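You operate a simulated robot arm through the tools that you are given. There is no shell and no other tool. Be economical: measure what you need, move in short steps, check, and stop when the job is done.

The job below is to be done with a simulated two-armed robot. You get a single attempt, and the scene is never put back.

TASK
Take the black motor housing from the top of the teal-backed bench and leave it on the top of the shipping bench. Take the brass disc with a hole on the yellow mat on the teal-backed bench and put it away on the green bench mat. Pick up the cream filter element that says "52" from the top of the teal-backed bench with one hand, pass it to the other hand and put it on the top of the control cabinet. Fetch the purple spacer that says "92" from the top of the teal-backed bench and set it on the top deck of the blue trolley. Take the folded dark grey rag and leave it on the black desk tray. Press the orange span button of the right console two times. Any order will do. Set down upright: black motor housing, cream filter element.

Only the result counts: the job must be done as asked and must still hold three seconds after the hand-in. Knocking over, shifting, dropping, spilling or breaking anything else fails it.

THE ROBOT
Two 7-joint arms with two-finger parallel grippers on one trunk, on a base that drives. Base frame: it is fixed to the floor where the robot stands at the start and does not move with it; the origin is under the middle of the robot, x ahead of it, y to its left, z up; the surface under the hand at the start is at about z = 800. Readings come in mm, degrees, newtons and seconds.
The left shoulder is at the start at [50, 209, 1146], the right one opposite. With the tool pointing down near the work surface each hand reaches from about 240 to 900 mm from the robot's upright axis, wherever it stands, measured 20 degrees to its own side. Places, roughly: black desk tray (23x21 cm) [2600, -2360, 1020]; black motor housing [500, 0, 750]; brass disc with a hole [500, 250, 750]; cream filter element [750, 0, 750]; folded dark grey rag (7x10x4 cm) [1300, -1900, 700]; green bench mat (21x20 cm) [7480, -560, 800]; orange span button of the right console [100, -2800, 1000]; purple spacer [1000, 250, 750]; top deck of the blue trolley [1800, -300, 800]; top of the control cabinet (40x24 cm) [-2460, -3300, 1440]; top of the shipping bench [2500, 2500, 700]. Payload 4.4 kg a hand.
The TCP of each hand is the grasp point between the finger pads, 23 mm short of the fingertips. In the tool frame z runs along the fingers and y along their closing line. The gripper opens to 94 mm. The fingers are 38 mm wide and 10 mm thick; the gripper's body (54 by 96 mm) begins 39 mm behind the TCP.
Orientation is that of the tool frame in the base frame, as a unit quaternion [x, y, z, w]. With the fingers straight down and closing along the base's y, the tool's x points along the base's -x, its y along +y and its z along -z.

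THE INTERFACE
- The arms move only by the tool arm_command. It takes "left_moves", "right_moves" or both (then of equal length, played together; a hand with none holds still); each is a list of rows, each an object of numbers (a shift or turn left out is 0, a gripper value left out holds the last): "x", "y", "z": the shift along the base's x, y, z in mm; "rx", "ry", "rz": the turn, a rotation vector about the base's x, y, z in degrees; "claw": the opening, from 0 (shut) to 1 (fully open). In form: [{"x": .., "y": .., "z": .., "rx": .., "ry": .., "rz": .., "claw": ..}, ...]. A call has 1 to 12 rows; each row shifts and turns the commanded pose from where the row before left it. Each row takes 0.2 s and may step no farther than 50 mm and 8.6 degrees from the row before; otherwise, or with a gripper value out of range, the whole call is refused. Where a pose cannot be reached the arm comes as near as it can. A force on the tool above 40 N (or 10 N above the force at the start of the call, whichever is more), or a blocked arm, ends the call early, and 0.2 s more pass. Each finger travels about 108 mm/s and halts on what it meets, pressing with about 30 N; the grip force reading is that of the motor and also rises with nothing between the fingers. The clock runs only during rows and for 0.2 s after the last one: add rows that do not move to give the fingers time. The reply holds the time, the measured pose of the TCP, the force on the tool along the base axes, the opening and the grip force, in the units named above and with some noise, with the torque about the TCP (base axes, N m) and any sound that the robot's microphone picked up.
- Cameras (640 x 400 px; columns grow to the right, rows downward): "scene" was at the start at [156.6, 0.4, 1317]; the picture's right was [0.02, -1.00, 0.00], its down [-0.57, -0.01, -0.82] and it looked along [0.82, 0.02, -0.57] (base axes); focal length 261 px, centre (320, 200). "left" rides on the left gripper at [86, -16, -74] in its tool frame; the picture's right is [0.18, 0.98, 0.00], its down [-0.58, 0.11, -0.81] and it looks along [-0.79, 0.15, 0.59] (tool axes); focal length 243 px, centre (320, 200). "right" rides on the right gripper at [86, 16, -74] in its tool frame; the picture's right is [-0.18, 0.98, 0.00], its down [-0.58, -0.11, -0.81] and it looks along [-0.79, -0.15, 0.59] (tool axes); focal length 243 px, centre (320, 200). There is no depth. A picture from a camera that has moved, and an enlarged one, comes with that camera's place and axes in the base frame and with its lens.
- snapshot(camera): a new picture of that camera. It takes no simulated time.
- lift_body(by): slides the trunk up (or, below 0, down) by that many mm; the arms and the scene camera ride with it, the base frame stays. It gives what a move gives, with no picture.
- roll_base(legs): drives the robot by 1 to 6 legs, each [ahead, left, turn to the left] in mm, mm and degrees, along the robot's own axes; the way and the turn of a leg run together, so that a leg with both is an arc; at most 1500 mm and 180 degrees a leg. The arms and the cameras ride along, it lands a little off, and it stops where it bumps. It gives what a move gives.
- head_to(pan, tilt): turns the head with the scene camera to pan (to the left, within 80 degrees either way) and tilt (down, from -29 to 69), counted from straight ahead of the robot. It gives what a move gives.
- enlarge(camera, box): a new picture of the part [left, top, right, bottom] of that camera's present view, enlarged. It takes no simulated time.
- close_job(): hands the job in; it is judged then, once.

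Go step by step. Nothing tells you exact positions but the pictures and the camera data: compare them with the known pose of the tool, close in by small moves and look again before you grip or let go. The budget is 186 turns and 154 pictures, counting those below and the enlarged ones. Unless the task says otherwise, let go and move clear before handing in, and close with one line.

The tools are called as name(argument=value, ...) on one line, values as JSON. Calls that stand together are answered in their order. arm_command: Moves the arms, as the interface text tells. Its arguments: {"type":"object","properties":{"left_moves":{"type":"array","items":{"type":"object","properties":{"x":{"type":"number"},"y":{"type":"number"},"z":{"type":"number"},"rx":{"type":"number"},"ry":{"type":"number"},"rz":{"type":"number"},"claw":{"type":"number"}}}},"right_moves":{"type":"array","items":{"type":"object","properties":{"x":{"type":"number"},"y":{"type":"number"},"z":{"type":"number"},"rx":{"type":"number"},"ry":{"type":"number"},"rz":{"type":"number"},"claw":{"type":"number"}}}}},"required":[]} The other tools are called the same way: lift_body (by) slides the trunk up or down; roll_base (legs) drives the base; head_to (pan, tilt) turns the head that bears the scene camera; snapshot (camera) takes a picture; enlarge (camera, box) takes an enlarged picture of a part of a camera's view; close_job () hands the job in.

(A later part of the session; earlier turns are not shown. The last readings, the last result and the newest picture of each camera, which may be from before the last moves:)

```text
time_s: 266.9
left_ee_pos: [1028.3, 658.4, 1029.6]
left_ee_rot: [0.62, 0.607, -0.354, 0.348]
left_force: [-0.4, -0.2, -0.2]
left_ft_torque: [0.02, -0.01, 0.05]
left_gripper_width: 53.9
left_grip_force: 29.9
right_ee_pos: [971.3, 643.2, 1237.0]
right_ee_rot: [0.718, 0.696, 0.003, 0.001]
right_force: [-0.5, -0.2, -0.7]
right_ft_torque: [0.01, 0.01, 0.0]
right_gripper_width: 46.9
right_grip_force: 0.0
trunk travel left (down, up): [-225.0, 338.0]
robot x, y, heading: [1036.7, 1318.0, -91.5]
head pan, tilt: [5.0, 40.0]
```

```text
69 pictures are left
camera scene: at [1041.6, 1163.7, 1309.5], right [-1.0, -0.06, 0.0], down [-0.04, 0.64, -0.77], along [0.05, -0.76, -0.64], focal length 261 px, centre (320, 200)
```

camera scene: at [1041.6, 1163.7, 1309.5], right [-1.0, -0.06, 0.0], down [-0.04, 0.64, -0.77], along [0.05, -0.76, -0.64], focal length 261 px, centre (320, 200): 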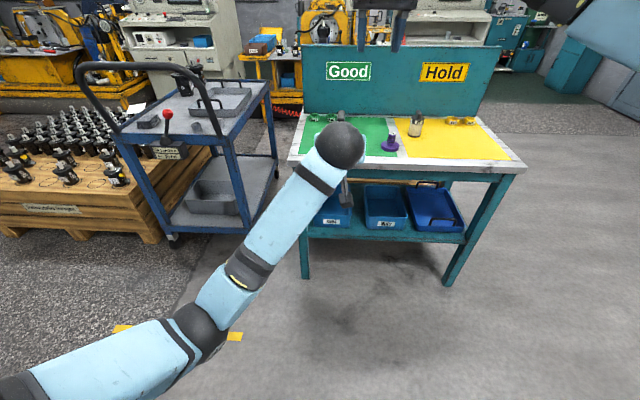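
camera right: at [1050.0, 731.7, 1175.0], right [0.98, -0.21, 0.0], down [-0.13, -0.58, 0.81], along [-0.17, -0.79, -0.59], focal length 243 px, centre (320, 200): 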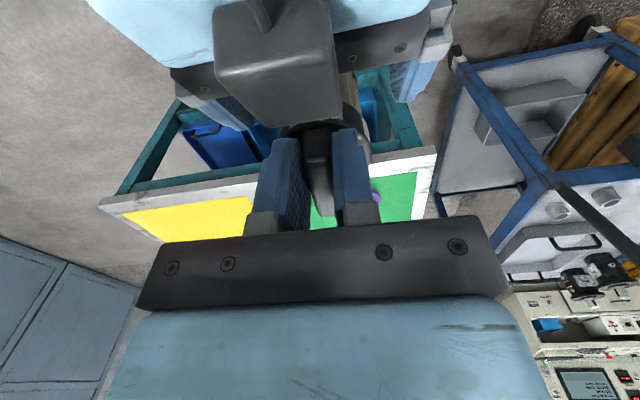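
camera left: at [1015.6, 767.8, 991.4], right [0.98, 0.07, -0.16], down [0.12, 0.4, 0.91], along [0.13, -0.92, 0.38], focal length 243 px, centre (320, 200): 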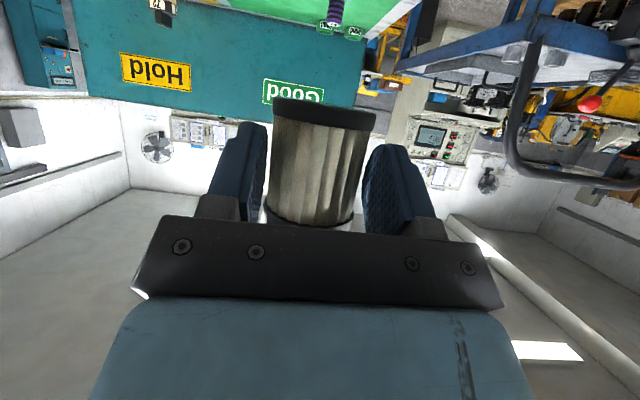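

The pass worked; the left hand alone holds filter "52". I'll tuck the left hand up and aside, open the right, and return to the bench for spacer "92".

arm_command(left_moves=[{"x": 30, "y": 25, "z": 25}, {"x": 30, "y": 25, "z": 25}, {"x": 30, "y": 25, "z": 25}, {"x": 30, "y": 25, "z": 25}, {"x": 30, "y": 25, "z": 25}, {"x": 30, "y": 25, "z": 25}, {}], right_moves=[{"y": 25}, {"y": 25}, {"y": 25}, {"y": 25}, {"claw": 0.8}, {}, {}])

roll_base(legs=[[0, 0, 1.5], [490, 60, 0]])

snapshot(camera="scene")

snapshot(camera="right")

```text
time_s: 268.5
left_ee_pos: [1231.1, 801.3, 1173.5]
left_ee_rot: [0.615, 0.611, -0.327, 0.376]
left_force: [0.1, -0.1, -1.5]
left_ft_torque: [0.04, -0.01, 0.01]
left_gripper_width: 53.7
left_grip_force: 29.5
right_ee_pos: [969.9, 743.1, 1238.3]
right_ee_rot: [0.718, 0.696, 0.001, 0.001]
right_force: [0.0, 0.5, -0.5]
right_ft_torque: [0.0, -0.01, -0.01]
right_gripper_width: 75.0
right_grip_force: 0.0
trunk travel left (down, up): [-225.0, 338.0]
robot x, y, heading: [1039.2, 1316.7, -91.5]
head pan, tilt: [5.0, 40.0]
```

```text
time_s: 271.8
left_ee_pos: [1308.3, 314.5, 1176.3]
left_ee_rot: [0.603, 0.619, -0.327, 0.382]
left_force: [0.3, -0.3, -2.6]
left_ft_torque: [0.05, 0.01, 0.04]
left_gripper_width: 53.9
left_grip_force: 29.9
right_ee_pos: [1048.3, 248.2, 1237.6]
right_ee_rot: [0.708, 0.707, 0.002, 0.001]
right_force: [0.4, -0.7, -0.8]
right_ft_torque: [0.02, 0.0, 0.0]
right_gripper_width: 74.9
right_grip_force: 0.0
trunk travel left (down, up): [-225.0, 338.0]
robot x, y, heading: [1101.5, 823.1, -89.5]
head pan, tilt: [5.0, 40.0]
```

```text
68 pictures are left
camera scene: at [1110.1, 670.2, 1309.5], right [-1.0, -0.09, 0.0], down [-0.06, 0.64, -0.77], along [0.07, -0.76, -0.64], focal length 261 px, centre (320, 200)
```

scene: 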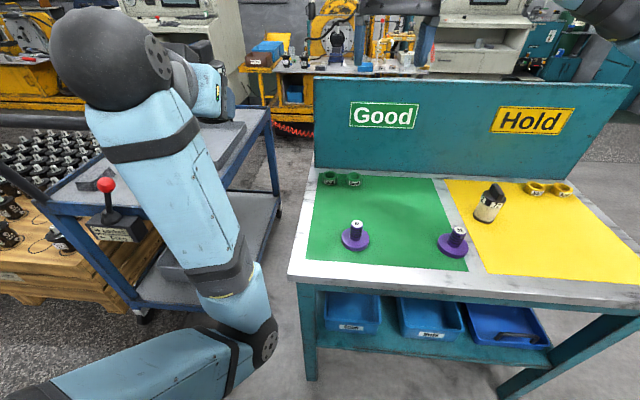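

```text
67 pictures are left
camera right: at [1064.3, 335.0, 1312.7], right [0.98, -0.19, 0.0], down [-0.11, -0.58, 0.81], along [-0.15, -0.79, -0.59], focal length 243 px, centre (320, 200)
```

right: 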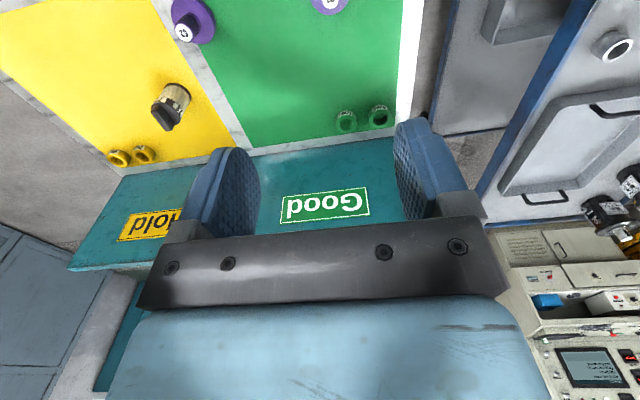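

Spacer "92" is at about [1063, 226]. Lowering the right hand over it.

arm_command(right_moves=[{"x": 14, "y": -22, "z": -20}, {"z": -45}, {"z": -45}, {"z": -45}, {"z": -45}, {"z": -45}, {"z": -40}, {}])

snapshot(camera="right")

snapshot(camera="left")

```text
time_s: 273.6
left_ee_pos: [1308.9, 313.8, 1177.5]
left_ee_rot: [0.603, 0.62, -0.325, 0.384]
left_force: [0.4, 0.2, -0.1]
left_ft_torque: [0.06, -0.03, 0.01]
left_gripper_width: 53.8
left_grip_force: 29.8
right_ee_pos: [1062.4, 226.1, 953.7]
right_ee_rot: [0.708, 0.706, 0.001, 0.001]
right_force: [0.5, 0.6, -0.6]
right_ft_torque: [0.02, 0.0, 0.01]
right_gripper_width: 75.4
right_grip_force: 0.1
trunk travel left (down, up): [-225.0, 338.0]
robot x, y, heading: [1102.5, 827.4, -89.7]
head pan, tilt: [5.0, 40.0]
```

```text
66 pictures are left
camera right: at [1078.3, 313.4, 1028.2], right [0.98, -0.19, 0.0], down [-0.11, -0.58, 0.81], along [-0.15, -0.79, -0.59], focal length 243 px, centre (320, 200)
```

right: 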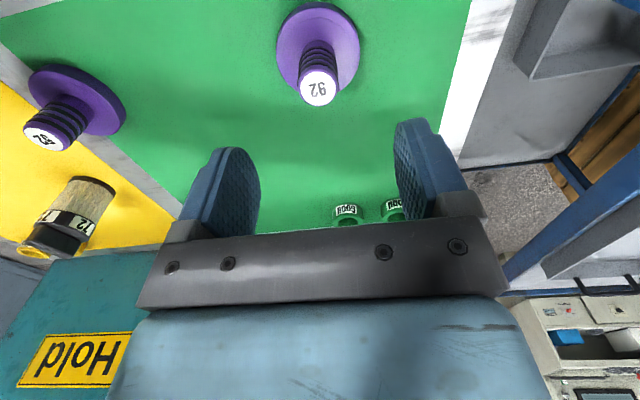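

```text
65 pictures are left
camera left: at [1288.8, 420.9, 1137.2], right [0.98, 0.15, -0.1], down [0.03, 0.42, 0.91], along [0.18, -0.9, 0.4], focal length 243 px, centre (320, 200)
```

left: 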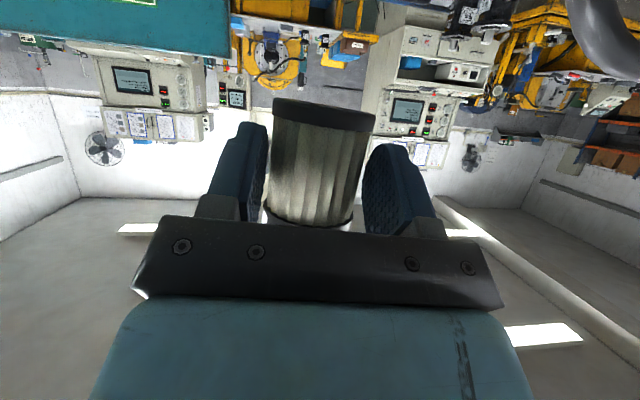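

Centred within 2 mm. Descending to TCP ≈ 848 and gripping the post.

arm_command(right_moves=[{"x": -2, "z": -35}, {"z": -35}, {"z": -20}, {"z": -15}, {}, {"claw": 0.5}, {"claw": 0.3}, {"claw": 0}, {"claw": 0}, {"claw": 0}, {}])

snapshot(camera="right")

```text
time_s: 276.0
left_ee_pos: [1308.6, 315.0, 1177.4]
left_ee_rot: [0.603, 0.62, -0.324, 0.383]
left_force: [-0.2, -0.3, -2.7]
left_ft_torque: [0.06, -0.03, 0.03]
left_gripper_width: 53.5
left_grip_force: 29.3
right_ee_pos: [1062.2, 226.0, 849.9]
right_ee_rot: [0.708, 0.706, 0.001, 0.002]
right_force: [-0.4, -1.1, 0.8]
right_ft_torque: [-0.05, 0.16, 0.01]
right_gripper_width: 28.5
right_grip_force: 29.5
trunk travel left (down, up): [-225.0, 338.0]
robot x, y, heading: [1097.6, 824.3, -89.8]
head pan, tilt: [5.0, 40.0]
```

```text
64 pictures are left
camera right: at [1077.2, 313.2, 923.6], right [0.98, -0.19, 0.0], down [-0.11, -0.58, 0.81], along [-0.15, -0.79, -0.59], focal length 243 px, centre (320, 200)
```

right: 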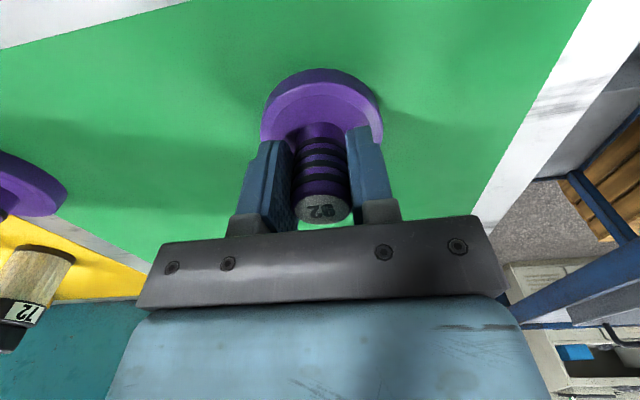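

The spacer is gripped. I'll lift it, back out, and drive around the west end of the bench toward the south side of the room.

arm_command(right_moves=[{"z": 10}, {"z": 25}, {"z": 40}, {"z": 45}, {"z": 45}, {"z": 45}, {"z": 10, "y": 40}, {}])

roll_base(legs=[[-500, 0, 0], [0, -1500, 0], [0, -500, 0]])

head_to(pan=0, tilt=18)

snapshot(camera="scene")

snapshot(camera="right")

```text
time_s: 277.8
left_ee_pos: [1309.3, 313.7, 1176.5]
left_ee_rot: [0.603, 0.619, -0.326, 0.383]
left_force: [0.4, -0.7, -1.7]
left_ft_torque: [0.06, 0.0, 0.01]
left_gripper_width: 53.7
left_grip_force: 30.4
right_ee_pos: [1063.1, 265.2, 1066.6]
right_ee_rot: [0.708, 0.706, 0.002, 0.001]
right_force: [0.0, -0.2, -2.5]
right_ft_torque: [0.03, -0.02, -0.04]
right_gripper_width: 28.8
right_grip_force: 30.1
trunk travel left (down, up): [-225.0, 338.0]
robot x, y, heading: [1099.7, 821.7, -89.5]
head pan, tilt: [5.0, 40.0]
```

```text
time_s: 298.2
left_ee_pos: [-690.7, 815.3, 1177.4]
left_ee_rot: [0.599, 0.623, -0.323, 0.386]
left_force: [0.1, -0.4, -1.9]
left_ft_torque: [0.04, -0.01, 0.01]
left_gripper_width: 53.7
left_grip_force: 30.3
right_ee_pos: [-936.5, 764.6, 1065.5]
right_ee_rot: [0.704, 0.71, 0.001, 0.001]
right_force: [-0.7, 0.7, -2.5]
right_ft_torque: [0.0, 0.0, -0.02]
right_gripper_width: 28.1
right_grip_force: 29.6
trunk travel left (down, up): [-225.0, 338.0]
robot x, y, heading: [-904.6, 1323.6, -89.1]
head pan, tilt: [5.0, 40.0]
```

```text
time_s: 299.0
left_ee_pos: [-690.1, 814.3, 1178.0]
left_ee_rot: [0.599, 0.623, -0.322, 0.386]
left_force: [-0.5, 0.2, -1.9]
left_ft_torque: [0.01, 0.03, -0.02]
left_gripper_width: 53.7
left_grip_force: 29.4
right_ee_pos: [-937.0, 764.2, 1065.5]
right_ee_rot: [0.704, 0.71, 0.0, 0.001]
right_force: [0.6, -0.2, -2.6]
right_ft_torque: [0.06, -0.02, 0.02]
right_gripper_width: 28.4
right_grip_force: 29.8
trunk travel left (down, up): [-225.0, 338.0]
robot x, y, heading: [-906.2, 1322.7, -89.1]
head pan, tilt: [0.0, 18.0]
```

```text
63 pictures are left
camera scene: at [-900.8, 1160.3, 1344.1], right [-1.0, -0.01, 0.0], down [0.0, 0.31, -0.95], along [0.01, -0.95, -0.31], focal length 261 px, centre (320, 200)
```

scene: 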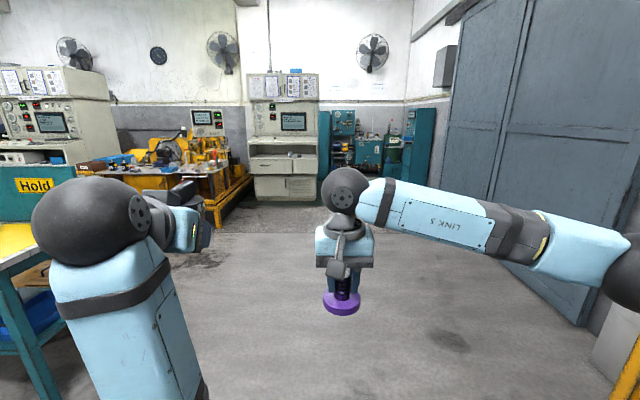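

```text
62 pictures are left
camera right: at [-921.5, 850.8, 1140.9], right [0.98, -0.17, 0.0], down [-0.11, -0.58, 0.81], along [-0.14, -0.79, -0.59], focal length 243 px, centre (320, 200)
```

right: 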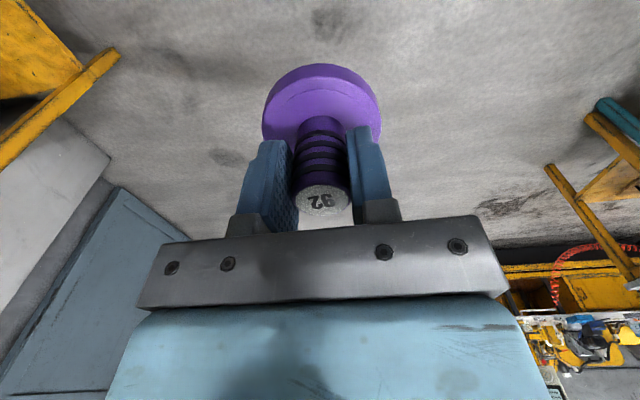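

The teal cabinet stands in the far corner near the grey door. I'll drive south and look at it closer.

roll_base(legs=[[0, 0, -0.9], [1500, 0, 0], [1500, -300, 0]])

head_to(pan=-30, tilt=10)

snapshot(camera="scene")

```text
refused: leg 3 is longer than a leg can be; nothing moved
```

```text
time_s: 300.0
left_ee_pos: [-690.7, 814.7, 1177.4]
left_ee_rot: [0.599, 0.623, -0.322, 0.385]
left_force: [-0.3, 1.6, -1.9]
left_ft_torque: [0.07, -0.03, -0.04]
left_gripper_width: 53.7
left_grip_force: 30.1
right_ee_pos: [-936.2, 764.7, 1066.0]
right_ee_rot: [0.704, 0.71, 0.001, 0.002]
right_force: [-0.2, 0.0, -2.0]
right_ft_torque: [-0.01, 0.04, -0.03]
right_gripper_width: 28.4
right_grip_force: 30.2
trunk travel left (down, up): [-225.0, 338.0]
robot x, y, heading: [-905.2, 1323.9, -89.5]
head pan, tilt: [-30.0, 10.0]
```

```text
61 pictures are left
camera scene: at [-947.5, 1172.4, 1357.2], right [-0.87, 0.49, 0.0], down [0.08, 0.15, -0.98], along [-0.48, -0.86, -0.17], focal length 261 px, centre (320, 200)
```

scene: 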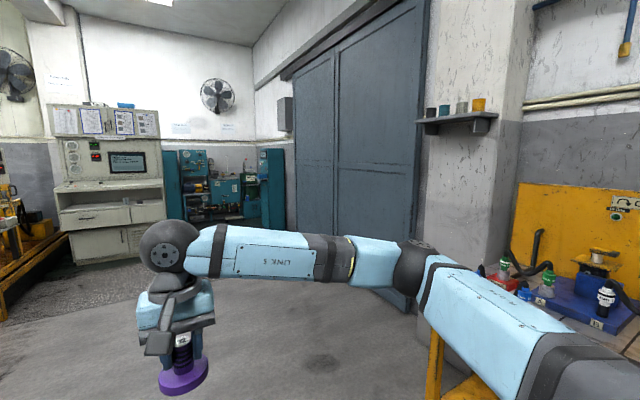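

roll_base(legs=[[0, 0, -0.5], [1450, 0, 0], [1450, 0, 0], [0, -500, 0]])

snapshot(camera="scene")

```text
time_s: 318.6
left_ee_pos: [-1116.0, -2036.4, 1176.3]
left_ee_rot: [0.593, 0.629, -0.318, 0.389]
left_force: [0.2, -0.2, -0.7]
left_ft_torque: [0.03, -0.01, 0.05]
left_gripper_width: 53.6
left_grip_force: 29.8
right_ee_pos: [-1360.9, -2092.9, 1066.6]
right_ee_rot: [0.695, 0.719, 0.001, 0.0]
right_force: [0.2, -0.2, -3.0]
right_ft_torque: [-0.01, 0.03, 0.03]
right_gripper_width: 27.9
right_grip_force: 29.5
trunk travel left (down, up): [-225.0, 338.0]
robot x, y, heading: [-1342.7, -1533.0, -88.0]
head pan, tilt: [-30.0, 10.0]
```

```text
60 pictures are left
camera scene: at [-1381.8, -1684.7, 1357.2], right [-0.88, 0.47, 0.0], down [0.08, 0.15, -0.98], along [-0.46, -0.87, -0.17], focal length 261 px, centre (320, 200)
```

scene: 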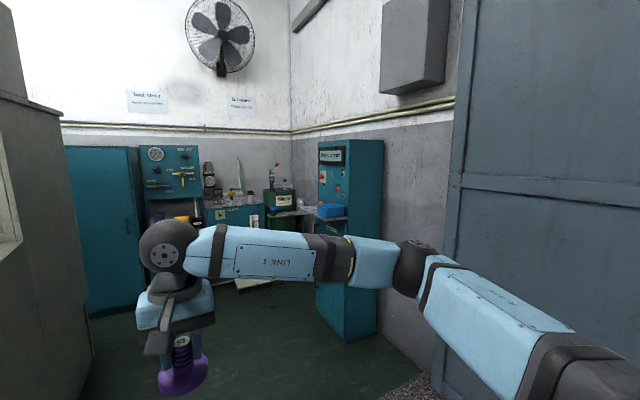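

The control cabinet is the teal one on the right with the labelled panel. I'll zoom in on its top.

enlarge(camera="scene", box=[280, 110, 440, 210])

```text
4.00 times, centred on (360, 160) of scene
camera zoom: at [-1381.8, -1684.7, 1357.2], right [-0.88, 0.47, 0.0], down [0.08, 0.15, -0.98], along [-0.46, -0.87, -0.17], focal length 1043 px, centre (160, 360)
```

zoom: 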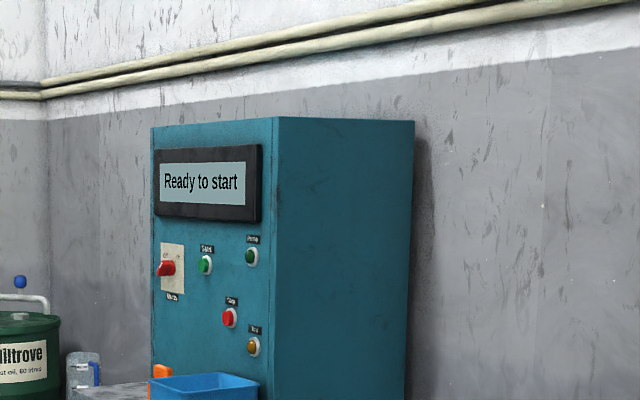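

The cabinet top spans about x -2490…-2235, y -3340…-2930 at z≈1437, with its front facing +x. I'll level the filter, turn to face -x, raise the trunk and approach from the front.

arm_command(left_moves=[{"ry": 3.5, "rx": 0.4}, {}])

roll_base(legs=[[0, 0, -92], [0, 1420, 0]])

lift_body(by=335)

head_to(pan=5, tilt=20)

snapshot(camera="scene")

```text
time_s: 319.2
left_ee_pos: [-1106.0, -2038.0, 1174.8]
left_ee_rot: [0.581, 0.644, -0.32, 0.381]
left_force: [0.6, -0.4, -2.0]
left_ft_torque: [0.05, -0.01, -0.01]
left_gripper_width: 53.7
left_grip_force: 30.2
right_ee_pos: [-1360.1, -2093.1, 1066.9]
right_ee_rot: [0.696, 0.718, 0.001, 0.001]
right_force: [-0.9, 0.0, -1.9]
right_ft_torque: [-0.01, 0.0, 0.02]
right_gripper_width: 28.3
right_grip_force: 30.4
trunk travel left (down, up): [-225.0, 338.0]
robot x, y, heading: [-1343.0, -1536.1, -88.0]
head pan, tilt: [-30.0, 10.0]
```

```text
time_s: 335.8
left_ee_pos: [-1819.7, -3193.4, 1178.7]
left_ee_rot: [0.865, 0.034, -0.5, 0.034]
left_force: [0.6, -0.3, -1.5]
left_ft_torque: [0.01, -0.02, -0.01]
left_gripper_width: 53.8
left_grip_force: 30.2
right_ee_pos: [-1867.3, -2936.7, 1066.2]
right_ee_rot: [1.0, 0.001, 0.0, 0.002]
right_force: [-0.7, -0.1, -2.9]
right_ft_torque: [0.01, -0.03, -0.01]
right_gripper_width: 28.4
right_grip_force: 29.7
trunk travel left (down, up): [-225.0, 338.0]
robot x, y, heading: [-1307.3, -2970.5, -179.4]
head pan, tilt: [-30.0, 10.0]
```

```text
time_s: 339.1
left_ee_pos: [-1819.5, -3194.4, 1513.6]
left_ee_rot: [0.865, 0.034, -0.499, 0.038]
left_force: [-0.1, -0.3, -0.6]
left_ft_torque: [0.01, -0.06, 0.02]
left_gripper_width: 53.7
left_grip_force: 30.1
right_ee_pos: [-1869.0, -2935.6, 1401.5]
right_ee_rot: [1.0, 0.001, 0.0, 0.001]
right_force: [0.0, -0.4, -1.3]
right_ft_torque: [0.01, -0.04, 0.04]
right_gripper_width: 28.2
right_grip_force: 29.4
trunk travel left (down, up): [-560.0, 3.0]
robot x, y, heading: [-1310.5, -2975.2, -179.6]
head pan, tilt: [-30.0, 10.0]
```

```text
time_s: 340.1
left_ee_pos: [-1818.8, -3195.2, 1512.9]
left_ee_rot: [0.864, 0.033, -0.501, 0.036]
left_force: [-0.6, -0.1, -1.5]
left_ft_torque: [-0.01, -0.06, 0.03]
left_gripper_width: 53.6
left_grip_force: 30.3
right_ee_pos: [-1868.6, -2936.4, 1400.9]
right_ee_rot: [1.0, 0.001, 0.0, 0.002]
right_force: [0.2, 0.2, -3.5]
right_ft_torque: [-0.02, 0.01, 0.0]
right_gripper_width: 28.2
right_grip_force: 29.6
trunk travel left (down, up): [-560.0, 3.0]
robot x, y, heading: [-1308.4, -2971.5, -179.5]
head pan, tilt: [5.0, 20.0]
```

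```text
58 pictures are left
camera scene: at [-1468.3, -2983.0, 1676.0], right [-0.1, 1.0, 0.0], down [0.34, 0.03, -0.94], along [-0.94, -0.09, -0.34], focal length 261 px, centre (320, 200)
```

scene: 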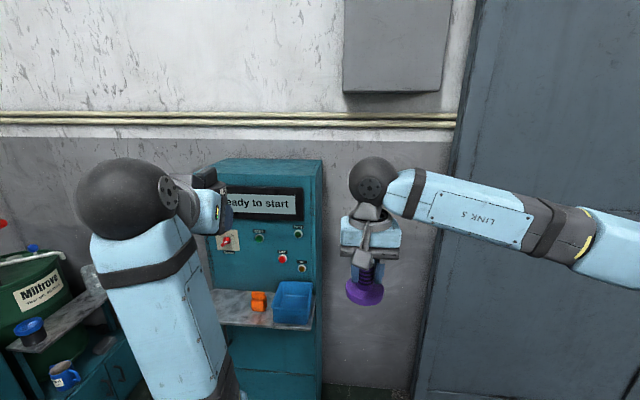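

enlarge(camera="scene", box=[190, 140, 350, 240])

```text
4.00 times, centred on (270, 190) of scene
camera zoom: at [-1468.3, -2983.0, 1676.0], right [-0.1, 1.0, 0.0], down [0.34, 0.03, -0.94], along [-0.94, -0.09, -0.34], focal length 1043 px, centre (520, 240)
```

zoom: 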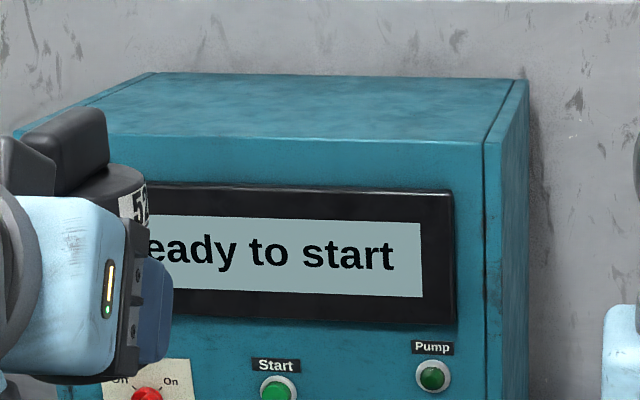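

Combining views, the cabinet top is at z≈1445, x -2627…-2344, y -3530…-3097. I'll level the filter, drive forward 400 mm and look again.

arm_command(left_moves=[{"rx": 1.6, "ry": -0.6}, {}, {}], right_moves=[{"x": 40}, {"x": 40}, {"x": 40}])

roll_base(legs=[[400, 0, 0]])

head_to(pan=20, tilt=25)

snapshot(camera="scene")

snapshot(camera="left")

```text
time_s: 340.9
left_ee_pos: [-1819.2, -3203.2, 1511.5]
left_ee_rot: [0.866, 0.044, -0.496, 0.041]
left_force: [0.5, 0.2, -1.5]
left_ft_torque: [0.02, -0.02, -0.01]
left_gripper_width: 53.8
left_grip_force: 30.4
right_ee_pos: [-1745.4, -2934.8, 1404.9]
right_ee_rot: [1.0, 0.002, 0.0, 0.0]
right_force: [0.6, 0.3, -2.6]
right_ft_torque: [0.02, 0.0, -0.01]
right_gripper_width: 28.2
right_grip_force: 30.4
trunk travel left (down, up): [-560.0, 3.0]
robot x, y, heading: [-1308.9, -2969.6, -179.5]
head pan, tilt: [5.0, 20.0]
```

```text
time_s: 343.4
left_ee_pos: [-2214.5, -3212.2, 1516.2]
left_ee_rot: [0.865, 0.047, -0.498, 0.04]
left_force: [-0.2, 0.9, -1.8]
left_ft_torque: [0.01, -0.03, 0.0]
left_gripper_width: 53.5
left_grip_force: 29.6
right_ee_pos: [-2144.3, -2943.9, 1403.6]
right_ee_rot: [1.0, 0.006, -0.001, 0.002]
right_force: [-0.1, 0.5, -2.8]
right_ft_torque: [-0.02, 0.0, 0.01]
right_gripper_width: 28.1
right_grip_force: 30.2
trunk travel left (down, up): [-560.0, 3.0]
robot x, y, heading: [-1706.0, -2978.3, -179.1]
head pan, tilt: [5.0, 20.0]
```

```text
time_s: 344.1
left_ee_pos: [-2217.1, -3214.2, 1514.3]
left_ee_rot: [0.865, 0.048, -0.497, 0.043]
left_force: [0.5, -0.2, -1.0]
left_ft_torque: [-0.03, -0.03, 0.02]
left_gripper_width: 53.7
left_grip_force: 30.1
right_ee_pos: [-2145.1, -2943.8, 1404.4]
right_ee_rot: [1.0, 0.006, 0.001, 0.002]
right_force: [0.0, 0.4, -2.6]
right_ft_torque: [0.01, 0.02, -0.04]
right_gripper_width: 28.1
right_grip_force: 30.0
trunk travel left (down, up): [-560.0, 3.0]
robot x, y, heading: [-1701.9, -2975.7, -178.8]
head pan, tilt: [20.0, 25.0]
```

```text
56 pictures are left
camera scene: at [-1860.3, -3013.0, 1667.8], right [-0.36, 0.93, 0.0], down [0.4, 0.15, -0.91], along [-0.85, -0.32, -0.42], focal length 261 px, centre (320, 200)
```

scene: 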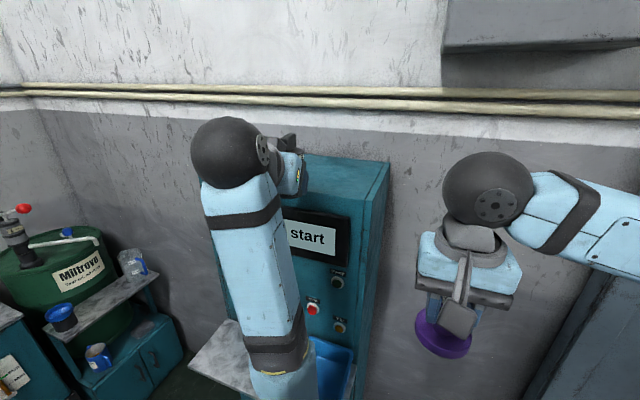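

```text
55 pictures are left
camera left: at [-2112.0, -3185.0, 1475.7], right [0.22, -0.97, -0.13], down [0.41, -0.03, 0.91], along [-0.88, -0.25, 0.39], focal length 243 px, centre (320, 200)
```

left: 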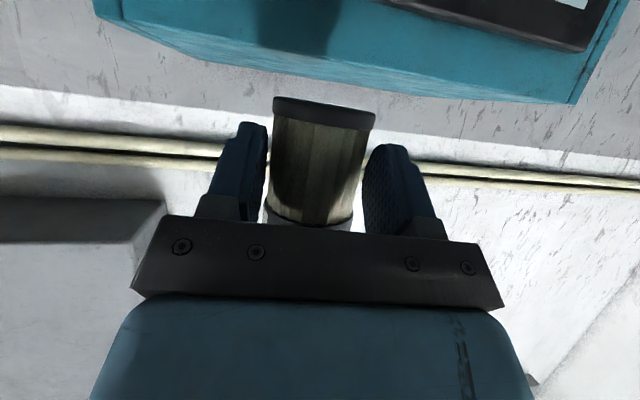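

enlarge(camera="scene", box=[240, 120, 400, 220])

enlarge(camera="left", box=[80, 0, 640, 240])

```text
4.00 times, centred on (320, 170) of scene
camera zoom: at [-1860.3, -3013.0, 1667.8], right [-0.36, 0.93, 0.0], down [0.4, 0.15, -0.91], along [-0.85, -0.32, -0.42], focal length 1043 px, centre (320, 320)
```

zoom: 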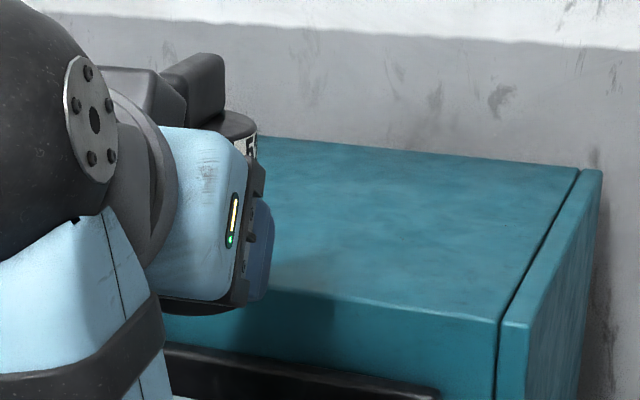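

```text
1.14 times, centred on (360, 120) of left
camera zoom: at [-2112.0, -3185.0, 1475.7], right [0.22, -0.97, -0.13], down [0.41, -0.03, 0.91], along [-0.88, -0.25, 0.39], focal length 277 px, centre (274, 291)
```

zoom: 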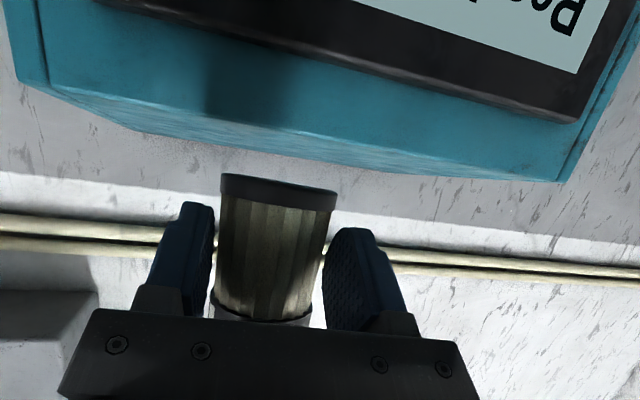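

The cabinet front edge is at x≈-2340 and its near side at y≈-3087. I'll bring the filter over the front part of the top, still ~35 mm above it.

arm_command(left_moves=[{"rx": 1.3, "z": 5}, {"x": -40}, {"x": -40}, {"x": -40}, {"x": -40}, {"x": -6}, {}])

snapshot(camera="left")

enlarge(camera="scene", box=[240, 120, 400, 220])

```text
time_s: 345.7
left_ee_pos: [-2383.9, -3212.4, 1519.0]
left_ee_rot: [0.866, 0.054, -0.497, 0.031]
left_force: [0.0, 0.2, -1.3]
left_ft_torque: [-0.01, -0.05, 0.0]
left_gripper_width: 53.6
left_grip_force: 30.1
right_ee_pos: [-2144.9, -2945.5, 1404.1]
right_ee_rot: [1.0, 0.006, 0.0, 0.002]
right_force: [0.1, 0.0, -2.3]
right_ft_torque: [-0.04, -0.01, 0.0]
right_gripper_width: 28.2
right_grip_force: 30.2
trunk travel left (down, up): [-560.0, 3.0]
robot x, y, heading: [-1707.7, -2977.8, -179.0]
head pan, tilt: [20.0, 25.0]
```

```text
52 pictures are left
camera left: at [-2278.8, -3182.9, 1482.7], right [0.21, -0.96, -0.16], down [0.41, -0.06, 0.91], along [-0.89, -0.26, 0.39], focal length 243 px, centre (320, 200)
```

left: 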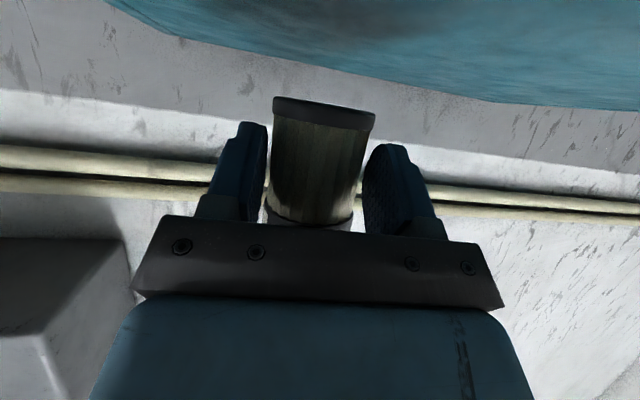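

```text
4.00 times, centred on (320, 170) of scene
camera zoom: at [-1859.0, -3013.0, 1667.9], right [-0.36, 0.93, 0.0], down [0.39, 0.15, -0.91], along [-0.85, -0.32, -0.42], focal length 1043 px, centre (320, 320)
```

zoom: 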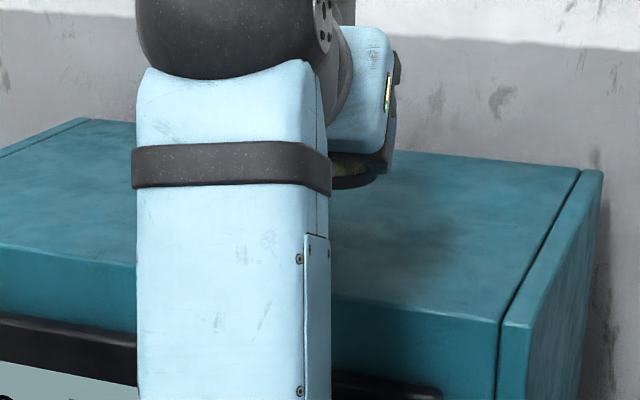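

The filter is upright and over the top, about 55 mm in from the front edge. Lowering carefully to contact.

arm_command(left_moves=[{"z": -12}, {"z": -10}, {"z": -5}, {}])

arm_command(left_moves=[{"z": -3}, {}])

arm_command(left_moves=[{"z": -3}, {}])

arm_command(left_moves=[{"z": -2}, {}])

```text
time_s: 346.7
left_ee_pos: [-2383.5, -3210.6, 1492.9]
left_ee_rot: [0.866, 0.053, -0.497, 0.031]
left_force: [0.1, -0.3, -1.9]
left_ft_torque: [0.01, -0.05, 0.03]
left_gripper_width: 53.7
left_grip_force: 29.8
right_ee_pos: [-2145.4, -2944.5, 1403.8]
right_ee_rot: [1.0, 0.006, 0.0, 0.001]
right_force: [-0.6, -1.2, -2.8]
right_ft_torque: [0.01, -0.04, -0.04]
right_gripper_width: 28.3
right_grip_force: 30.0
trunk travel left (down, up): [-560.0, 3.0]
robot x, y, heading: [-1706.7, -2977.9, -178.9]
head pan, tilt: [20.0, 25.0]
```

```text
time_s: 347.3
left_ee_pos: [-2383.0, -3211.9, 1488.2]
left_ee_rot: [0.866, 0.053, -0.497, 0.03]
left_force: [-0.5, 0.5, -1.4]
left_ft_torque: [-0.04, -0.07, 0.03]
left_gripper_width: 53.5
left_grip_force: 29.1
right_ee_pos: [-2144.9, -2944.7, 1402.8]
right_ee_rot: [1.0, 0.005, -0.001, 0.002]
right_force: [0.1, 0.3, -2.1]
right_ft_torque: [-0.01, 0.01, 0.05]
right_gripper_width: 28.2
right_grip_force: 30.0
trunk travel left (down, up): [-560.0, 3.0]
robot x, y, heading: [-1703.7, -2979.8, -179.0]
head pan, tilt: [20.0, 25.0]
```

```text
time_s: 347.9
left_ee_pos: [-2382.8, -3212.3, 1486.3]
left_ee_rot: [0.866, 0.053, -0.496, 0.03]
left_force: [-0.7, -0.4, -1.3]
left_ft_torque: [0.01, -0.05, 0.0]
left_gripper_width: 53.6
left_grip_force: 30.1
right_ee_pos: [-2144.3, -2943.7, 1403.8]
right_ee_rot: [1.0, 0.007, -0.001, 0.002]
right_force: [0.0, 0.1, -2.3]
right_ft_torque: [0.0, -0.04, -0.01]
right_gripper_width: 28.5
right_grip_force: 30.0
trunk travel left (down, up): [-560.0, 3.0]
robot x, y, heading: [-1705.0, -2978.6, -178.9]
head pan, tilt: [20.0, 25.0]
```

```text
time_s: 348.5
left_ee_pos: [-2381.6, -3213.0, 1483.1]
left_ee_rot: [0.866, 0.053, -0.497, 0.031]
left_force: [-0.5, 0.4, -1.1]
left_ft_torque: [0.0, -0.02, -0.02]
left_gripper_width: 54.1
left_grip_force: 30.1
right_ee_pos: [-2144.5, -2946.3, 1404.8]
right_ee_rot: [1.0, 0.006, 0.0, 0.002]
right_force: [-0.5, 0.4, -1.9]
right_ft_torque: [-0.01, 0.03, -0.03]
right_gripper_width: 28.2
right_grip_force: 29.8
trunk travel left (down, up): [-560.0, 3.0]
robot x, y, heading: [-1706.1, -2975.2, -178.9]
head pan, tilt: [20.0, 25.0]
```

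arm_command(left_moves=[{"z": -2}, {}])

arm_command(left_moves=[{"z": -2}, {}])

arm_command(left_moves=[{"z": -2}, {}])

enlarge(camera="scene", box=[290, 130, 370, 180])

```text
time_s: 349.1
left_ee_pos: [-2382.5, -3212.5, 1483.9]
left_ee_rot: [0.865, 0.052, -0.498, 0.03]
left_force: [-6.0, -0.8, 15.5]
left_ft_torque: [-0.03, 0.3, -0.02]
left_gripper_width: 53.9
left_grip_force: 29.8
right_ee_pos: [-2145.0, -2945.7, 1403.3]
right_ee_rot: [1.0, 0.006, 0.0, 0.002]
right_force: [0.0, -0.2, -2.0]
right_ft_torque: [-0.05, -0.01, 0.01]
right_gripper_width: 28.4
right_grip_force: 29.8
trunk travel left (down, up): [-560.0, 3.0]
robot x, y, heading: [-1705.7, -2979.3, -179.2]
head pan, tilt: [20.0, 25.0]
```

```text
time_s: 349.7
left_ee_pos: [-2380.9, -3210.8, 1481.8]
left_ee_rot: [0.865, 0.052, -0.499, 0.031]
left_force: [-7.6, -2.2, 24.7]
left_ft_torque: [-0.17, 0.85, 0.08]
left_gripper_width: 53.8
left_grip_force: 30.0
right_ee_pos: [-2141.8, -2944.3, 1404.5]
right_ee_rot: [1.0, 0.006, -0.001, 0.001]
right_force: [-0.5, -0.4, -2.3]
right_ft_torque: [0.0, -0.01, 0.01]
right_gripper_width: 27.9
right_grip_force: 29.9
trunk travel left (down, up): [-560.0, 3.0]
robot x, y, heading: [-1708.9, -2976.6, -179.0]
head pan, tilt: [20.0, 25.0]
```

```text
time_s: 350.3
left_ee_pos: [-2379.5, -3210.3, 1479.9]
left_ee_rot: [0.865, 0.052, -0.498, 0.03]
left_force: [-2.3, -2.3, 24.1]
left_ft_torque: [-0.04, 0.59, 0.06]
left_gripper_width: 53.5
left_grip_force: 29.8
right_ee_pos: [-2141.5, -2943.3, 1405.8]
right_ee_rot: [1.0, 0.006, -0.001, 0.001]
right_force: [-0.9, -0.6, -3.2]
right_ft_torque: [0.0, -0.03, 0.0]
right_gripper_width: 28.4
right_grip_force: 29.3
trunk travel left (down, up): [-560.0, 3.0]
robot x, y, heading: [-1705.2, -2977.3, -178.8]
head pan, tilt: [20.0, 25.0]
```

```text
8.00 times, centred on (330, 155) of scene
camera zoom: at [-1856.2, -3012.4, 1668.2], right [-0.36, 0.93, 0.0], down [0.39, 0.15, -0.91], along [-0.85, -0.33, -0.42], focal length 2086 px, centre (240, 560)
```

zoom: 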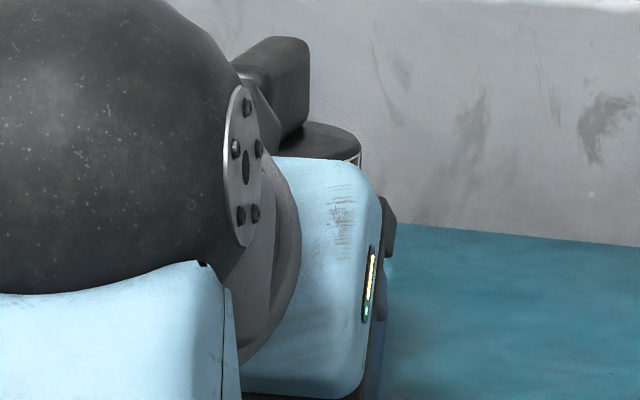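

Contact is made at about 1483. I'll unload slightly, open the left hand, then back the fingers straight out.

arm_command(left_moves=[{"z": 3}, {}])

arm_command(left_moves=[{"claw": 0.62}, {"claw": 0.7}, {"claw": 0.85}, {"claw": 1}, {}])

snapshot(camera="left")

```text
time_s: 350.9
left_ee_pos: [-2383.6, -3212.7, 1479.9]
left_ee_rot: [0.867, 0.053, -0.495, 0.03]
left_force: [0.3, 0.4, -0.6]
left_ft_torque: [-0.03, 0.02, 0.03]
left_gripper_width: 53.7
left_grip_force: 30.2
right_ee_pos: [-2145.4, -2943.4, 1403.6]
right_ee_rot: [1.0, 0.005, 0.0, 0.002]
right_force: [0.2, -0.1, -3.0]
right_ft_torque: [-0.01, -0.03, 0.0]
right_gripper_width: 28.4
right_grip_force: 30.0
trunk travel left (down, up): [-560.0, 3.0]
robot x, y, heading: [-1704.7, -2975.6, -178.8]
head pan, tilt: [20.0, 25.0]
```

```text
time_s: 352.1
left_ee_pos: [-2383.2, -3212.1, 1480.6]
left_ee_rot: [0.866, 0.053, -0.497, 0.03]
left_force: [0.3, 0.4, -0.2]
left_ft_torque: [0.0, -0.03, -0.01]
left_gripper_width: 94.0
left_grip_force: 0.0
right_ee_pos: [-2145.3, -2943.6, 1404.8]
right_ee_rot: [1.0, 0.006, 0.0, 0.002]
right_force: [0.4, 0.3, -2.3]
right_ft_torque: [0.0, -0.03, 0.0]
right_gripper_width: 28.2
right_grip_force: 30.4
trunk travel left (down, up): [-560.0, 3.0]
robot x, y, heading: [-1705.7, -2973.5, -179.2]
head pan, tilt: [20.0, 25.0]
```

```text
49 pictures are left
camera left: at [-2278.0, -3182.6, 1443.5], right [0.21, -0.96, -0.16], down [0.41, -0.06, 0.91], along [-0.89, -0.26, 0.39], focal length 243 px, centre (320, 200)
```

left: 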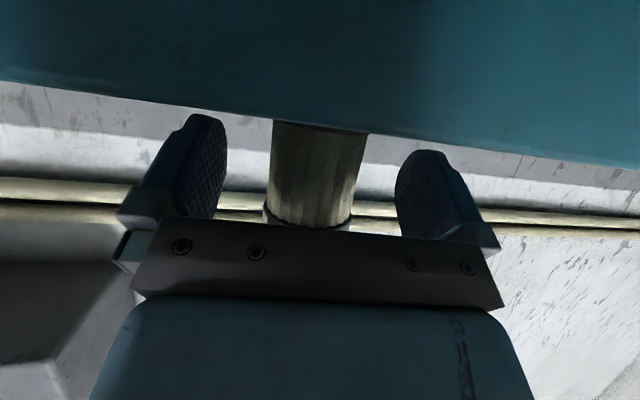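

The filter stands freely on the cabinet. Backing the fingers straight out along their line.

arm_command(left_moves=[{"x": 15, "y": 2}, {"x": 25, "y": 3}, {"x": 40, "y": 5}, {"x": 40, "y": 5}, {"x": 40, "y": 5}, {"x": 40, "y": 5}, {}])

snapshot(camera="left")

enlarge(camera="scene", box=[240, 100, 400, 220])

```text
time_s: 353.7
left_ee_pos: [-2183.0, -3200.7, 1490.8]
left_ee_rot: [0.855, 0.06, -0.511, 0.058]
left_force: [0.3, -0.5, -0.4]
left_ft_torque: [0.02, 0.02, 0.01]
left_gripper_width: 93.7
left_grip_force: 0.1
right_ee_pos: [-2145.1, -2944.4, 1403.3]
right_ee_rot: [1.0, 0.007, 0.001, 0.002]
right_force: [0.0, 0.2, -2.2]
right_ft_torque: [0.0, -0.04, -0.03]
right_gripper_width: 28.4
right_grip_force: 30.1
trunk travel left (down, up): [-560.0, 3.0]
robot x, y, heading: [-1707.0, -2977.6, -179.1]
head pan, tilt: [20.0, 25.0]
```

```text
48 pictures are left
camera left: at [-2080.3, -3168.8, 1448.0], right [0.24, -0.96, -0.13], down [0.45, 0.0, 0.9], along [-0.86, -0.27, 0.43], focal length 243 px, centre (320, 200)
```

left: 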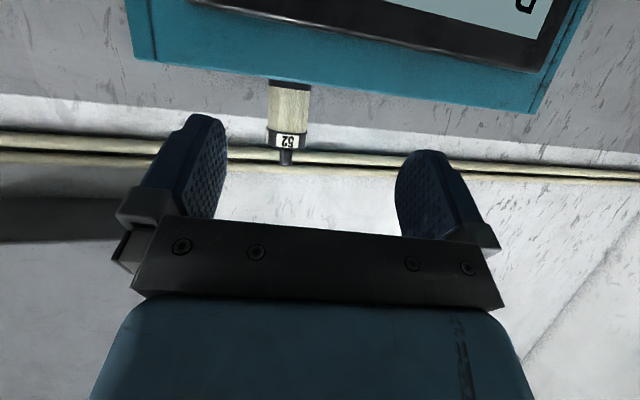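

```text
3.33 times, centred on (320, 160) of scene
camera zoom: at [-1860.0, -3013.1, 1667.8], right [-0.36, 0.93, 0.0], down [0.4, 0.15, -0.91], along [-0.85, -0.32, -0.42], focal length 869 px, centre (320, 333)
```

zoom: 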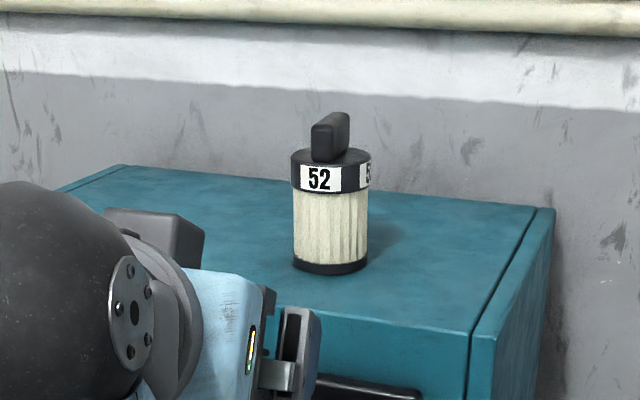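

Filter "52" stands upright on the cabinet. Next I head to the right console to find the orange span button: lower the trunk, back off, and face it.

roll_base(legs=[[-500, 0, 0], [0, -1000, 0], [0, 0, 89], [0, 1250, 0]])

lift_body(by=-335)

head_to(pan=5, tilt=15)

snapshot(camera="scene")

```text
time_s: 379.2
left_ee_pos: [240.1, -2467.2, 1479.1]
left_ee_rot: [0.573, 0.644, -0.311, 0.4]
left_force: [0.1, -0.9, 1.1]
left_ft_torque: [0.03, 0.0, 0.01]
left_gripper_width: 94.1
left_grip_force: 0.1
right_ee_pos: [-17.9, -2424.7, 1404.1]
right_ee_rot: [0.706, 0.708, 0.002, -0.001]
right_force: [0.3, -0.3, -2.1]
right_ft_torque: [0.0, -0.02, 0.0]
right_gripper_width: 28.2
right_grip_force: 30.0
trunk travel left (down, up): [-560.0, 3.0]
robot x, y, heading: [18.4, -1988.3, -89.8]
head pan, tilt: [20.0, 25.0]
stopped in leg 4: the robot was blocked; the commanded pose is now the measured one
```

```text
time_s: 382.5
left_ee_pos: [237.7, -2467.1, 1145.4]
left_ee_rot: [0.572, 0.644, -0.311, 0.401]
left_force: [0.5, -0.5, -0.2]
left_ft_torque: [0.0, 0.0, 0.0]
left_gripper_width: 93.9
left_grip_force: 0.1
right_ee_pos: [-20.1, -2425.1, 1068.7]
right_ee_rot: [0.707, 0.707, 0.001, 0.0]
right_force: [-1.1, 0.4, -2.5]
right_ft_torque: [0.05, 0.0, 0.01]
right_gripper_width: 28.2
right_grip_force: 29.7
trunk travel left (down, up): [-225.0, 338.0]
robot x, y, heading: [19.4, -1983.1, -89.5]
head pan, tilt: [20.0, 25.0]
```

```text
time_s: 383.3
left_ee_pos: [238.2, -2466.9, 1144.4]
left_ee_rot: [0.573, 0.645, -0.31, 0.4]
left_force: [0.9, -0.5, 0.1]
left_ft_torque: [0.02, -0.01, 0.01]
left_gripper_width: 94.1
left_grip_force: 0.0
right_ee_pos: [-18.8, -2424.6, 1070.0]
right_ee_rot: [0.707, 0.707, 0.001, 0.001]
right_force: [0.7, 0.0, -2.4]
right_ft_torque: [0.0, 0.03, -0.04]
right_gripper_width: 28.4
right_grip_force: 30.0
trunk travel left (down, up): [-225.0, 338.0]
robot x, y, heading: [18.8, -1989.0, -89.7]
head pan, tilt: [5.0, 15.0]
```

```text
46 pictures are left
camera scene: at [29.3, -2149.8, 1349.1], right [-1.0, -0.09, 0.0], down [-0.02, 0.26, -0.97], along [0.09, -0.96, -0.26], focal length 261 px, centre (320, 200)
```

scene: 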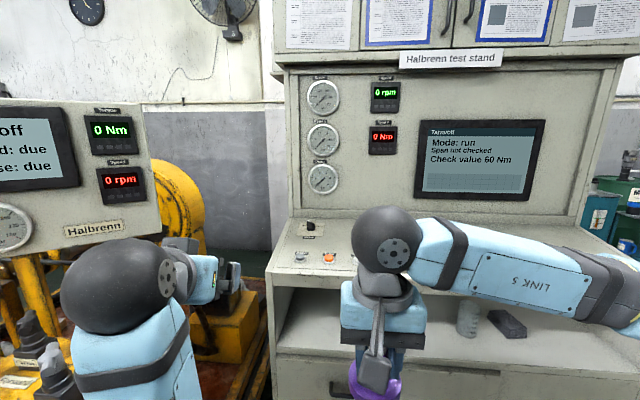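

The console shows "Span not checked", and the orange button is on its desk near [67, -2820]. I'll ease right off the obstacle and zoom in on the button.

roll_base(legs=[[0, -60, 0]])

enlarge(camera="scene", box=[240, 200, 400, 300])

head_to(pan=50, tilt=30)

snapshot(camera="scene")

```text
time_s: 384.5
left_ee_pos: [178.1, -2467.7, 1145.2]
left_ee_rot: [0.574, 0.644, -0.31, 0.4]
left_force: [-0.2, 0.7, -0.8]
left_ft_torque: [-0.02, 0.01, 0.04]
left_gripper_width: 94.0
left_grip_force: 0.1
right_ee_pos: [-79.5, -2424.9, 1069.9]
right_ee_rot: [0.707, 0.707, 0.001, 0.001]
right_force: [0.2, 0.2, -1.6]
right_ft_torque: [0.05, -0.03, 0.0]
right_gripper_width: 28.0
right_grip_force: 29.8
trunk travel left (down, up): [-225.0, 338.0]
robot x, y, heading: [-44.3, -1987.3, -89.7]
head pan, tilt: [5.0, 15.0]
```

```text
4.00 times, centred on (320, 250) of scene
camera zoom: at [-30.7, -2150.1, 1349.1], right [-1.0, -0.09, 0.0], down [-0.02, 0.26, -0.97], along [0.09, -0.96, -0.26], focal length 1043 px, centre (320, 0)
```

zoom: 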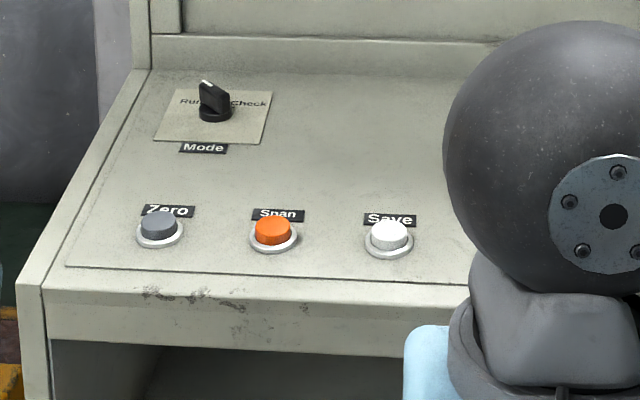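

```text
time_s: 385.6
left_ee_pos: [178.8, -2467.8, 1145.8]
left_ee_rot: [0.572, 0.645, -0.31, 0.401]
left_force: [0.3, 0.2, 0.4]
left_ft_torque: [0.0, 0.02, 0.0]
left_gripper_width: 94.2
left_grip_force: 0.1
right_ee_pos: [-79.8, -2426.1, 1067.3]
right_ee_rot: [0.707, 0.707, 0.002, 0.0]
right_force: [0.9, 1.0, -3.0]
right_ft_torque: [-0.02, -0.01, -0.04]
right_gripper_width: 28.3
right_grip_force: 30.2
trunk travel left (down, up): [-225.0, 338.0]
robot x, y, heading: [-36.7, -1987.9, -89.9]
head pan, tilt: [50.0, 30.0]
```

```text
44 pictures are left
camera scene: at [30.7, -2115.0, 1324.9], right [-0.64, -0.77, 0.0], down [-0.38, 0.32, -0.87], along [0.67, -0.55, -0.5], focal length 261 px, centre (320, 200)
```

scene: 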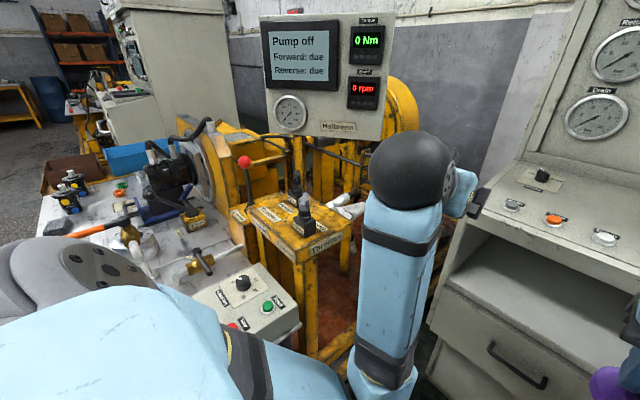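

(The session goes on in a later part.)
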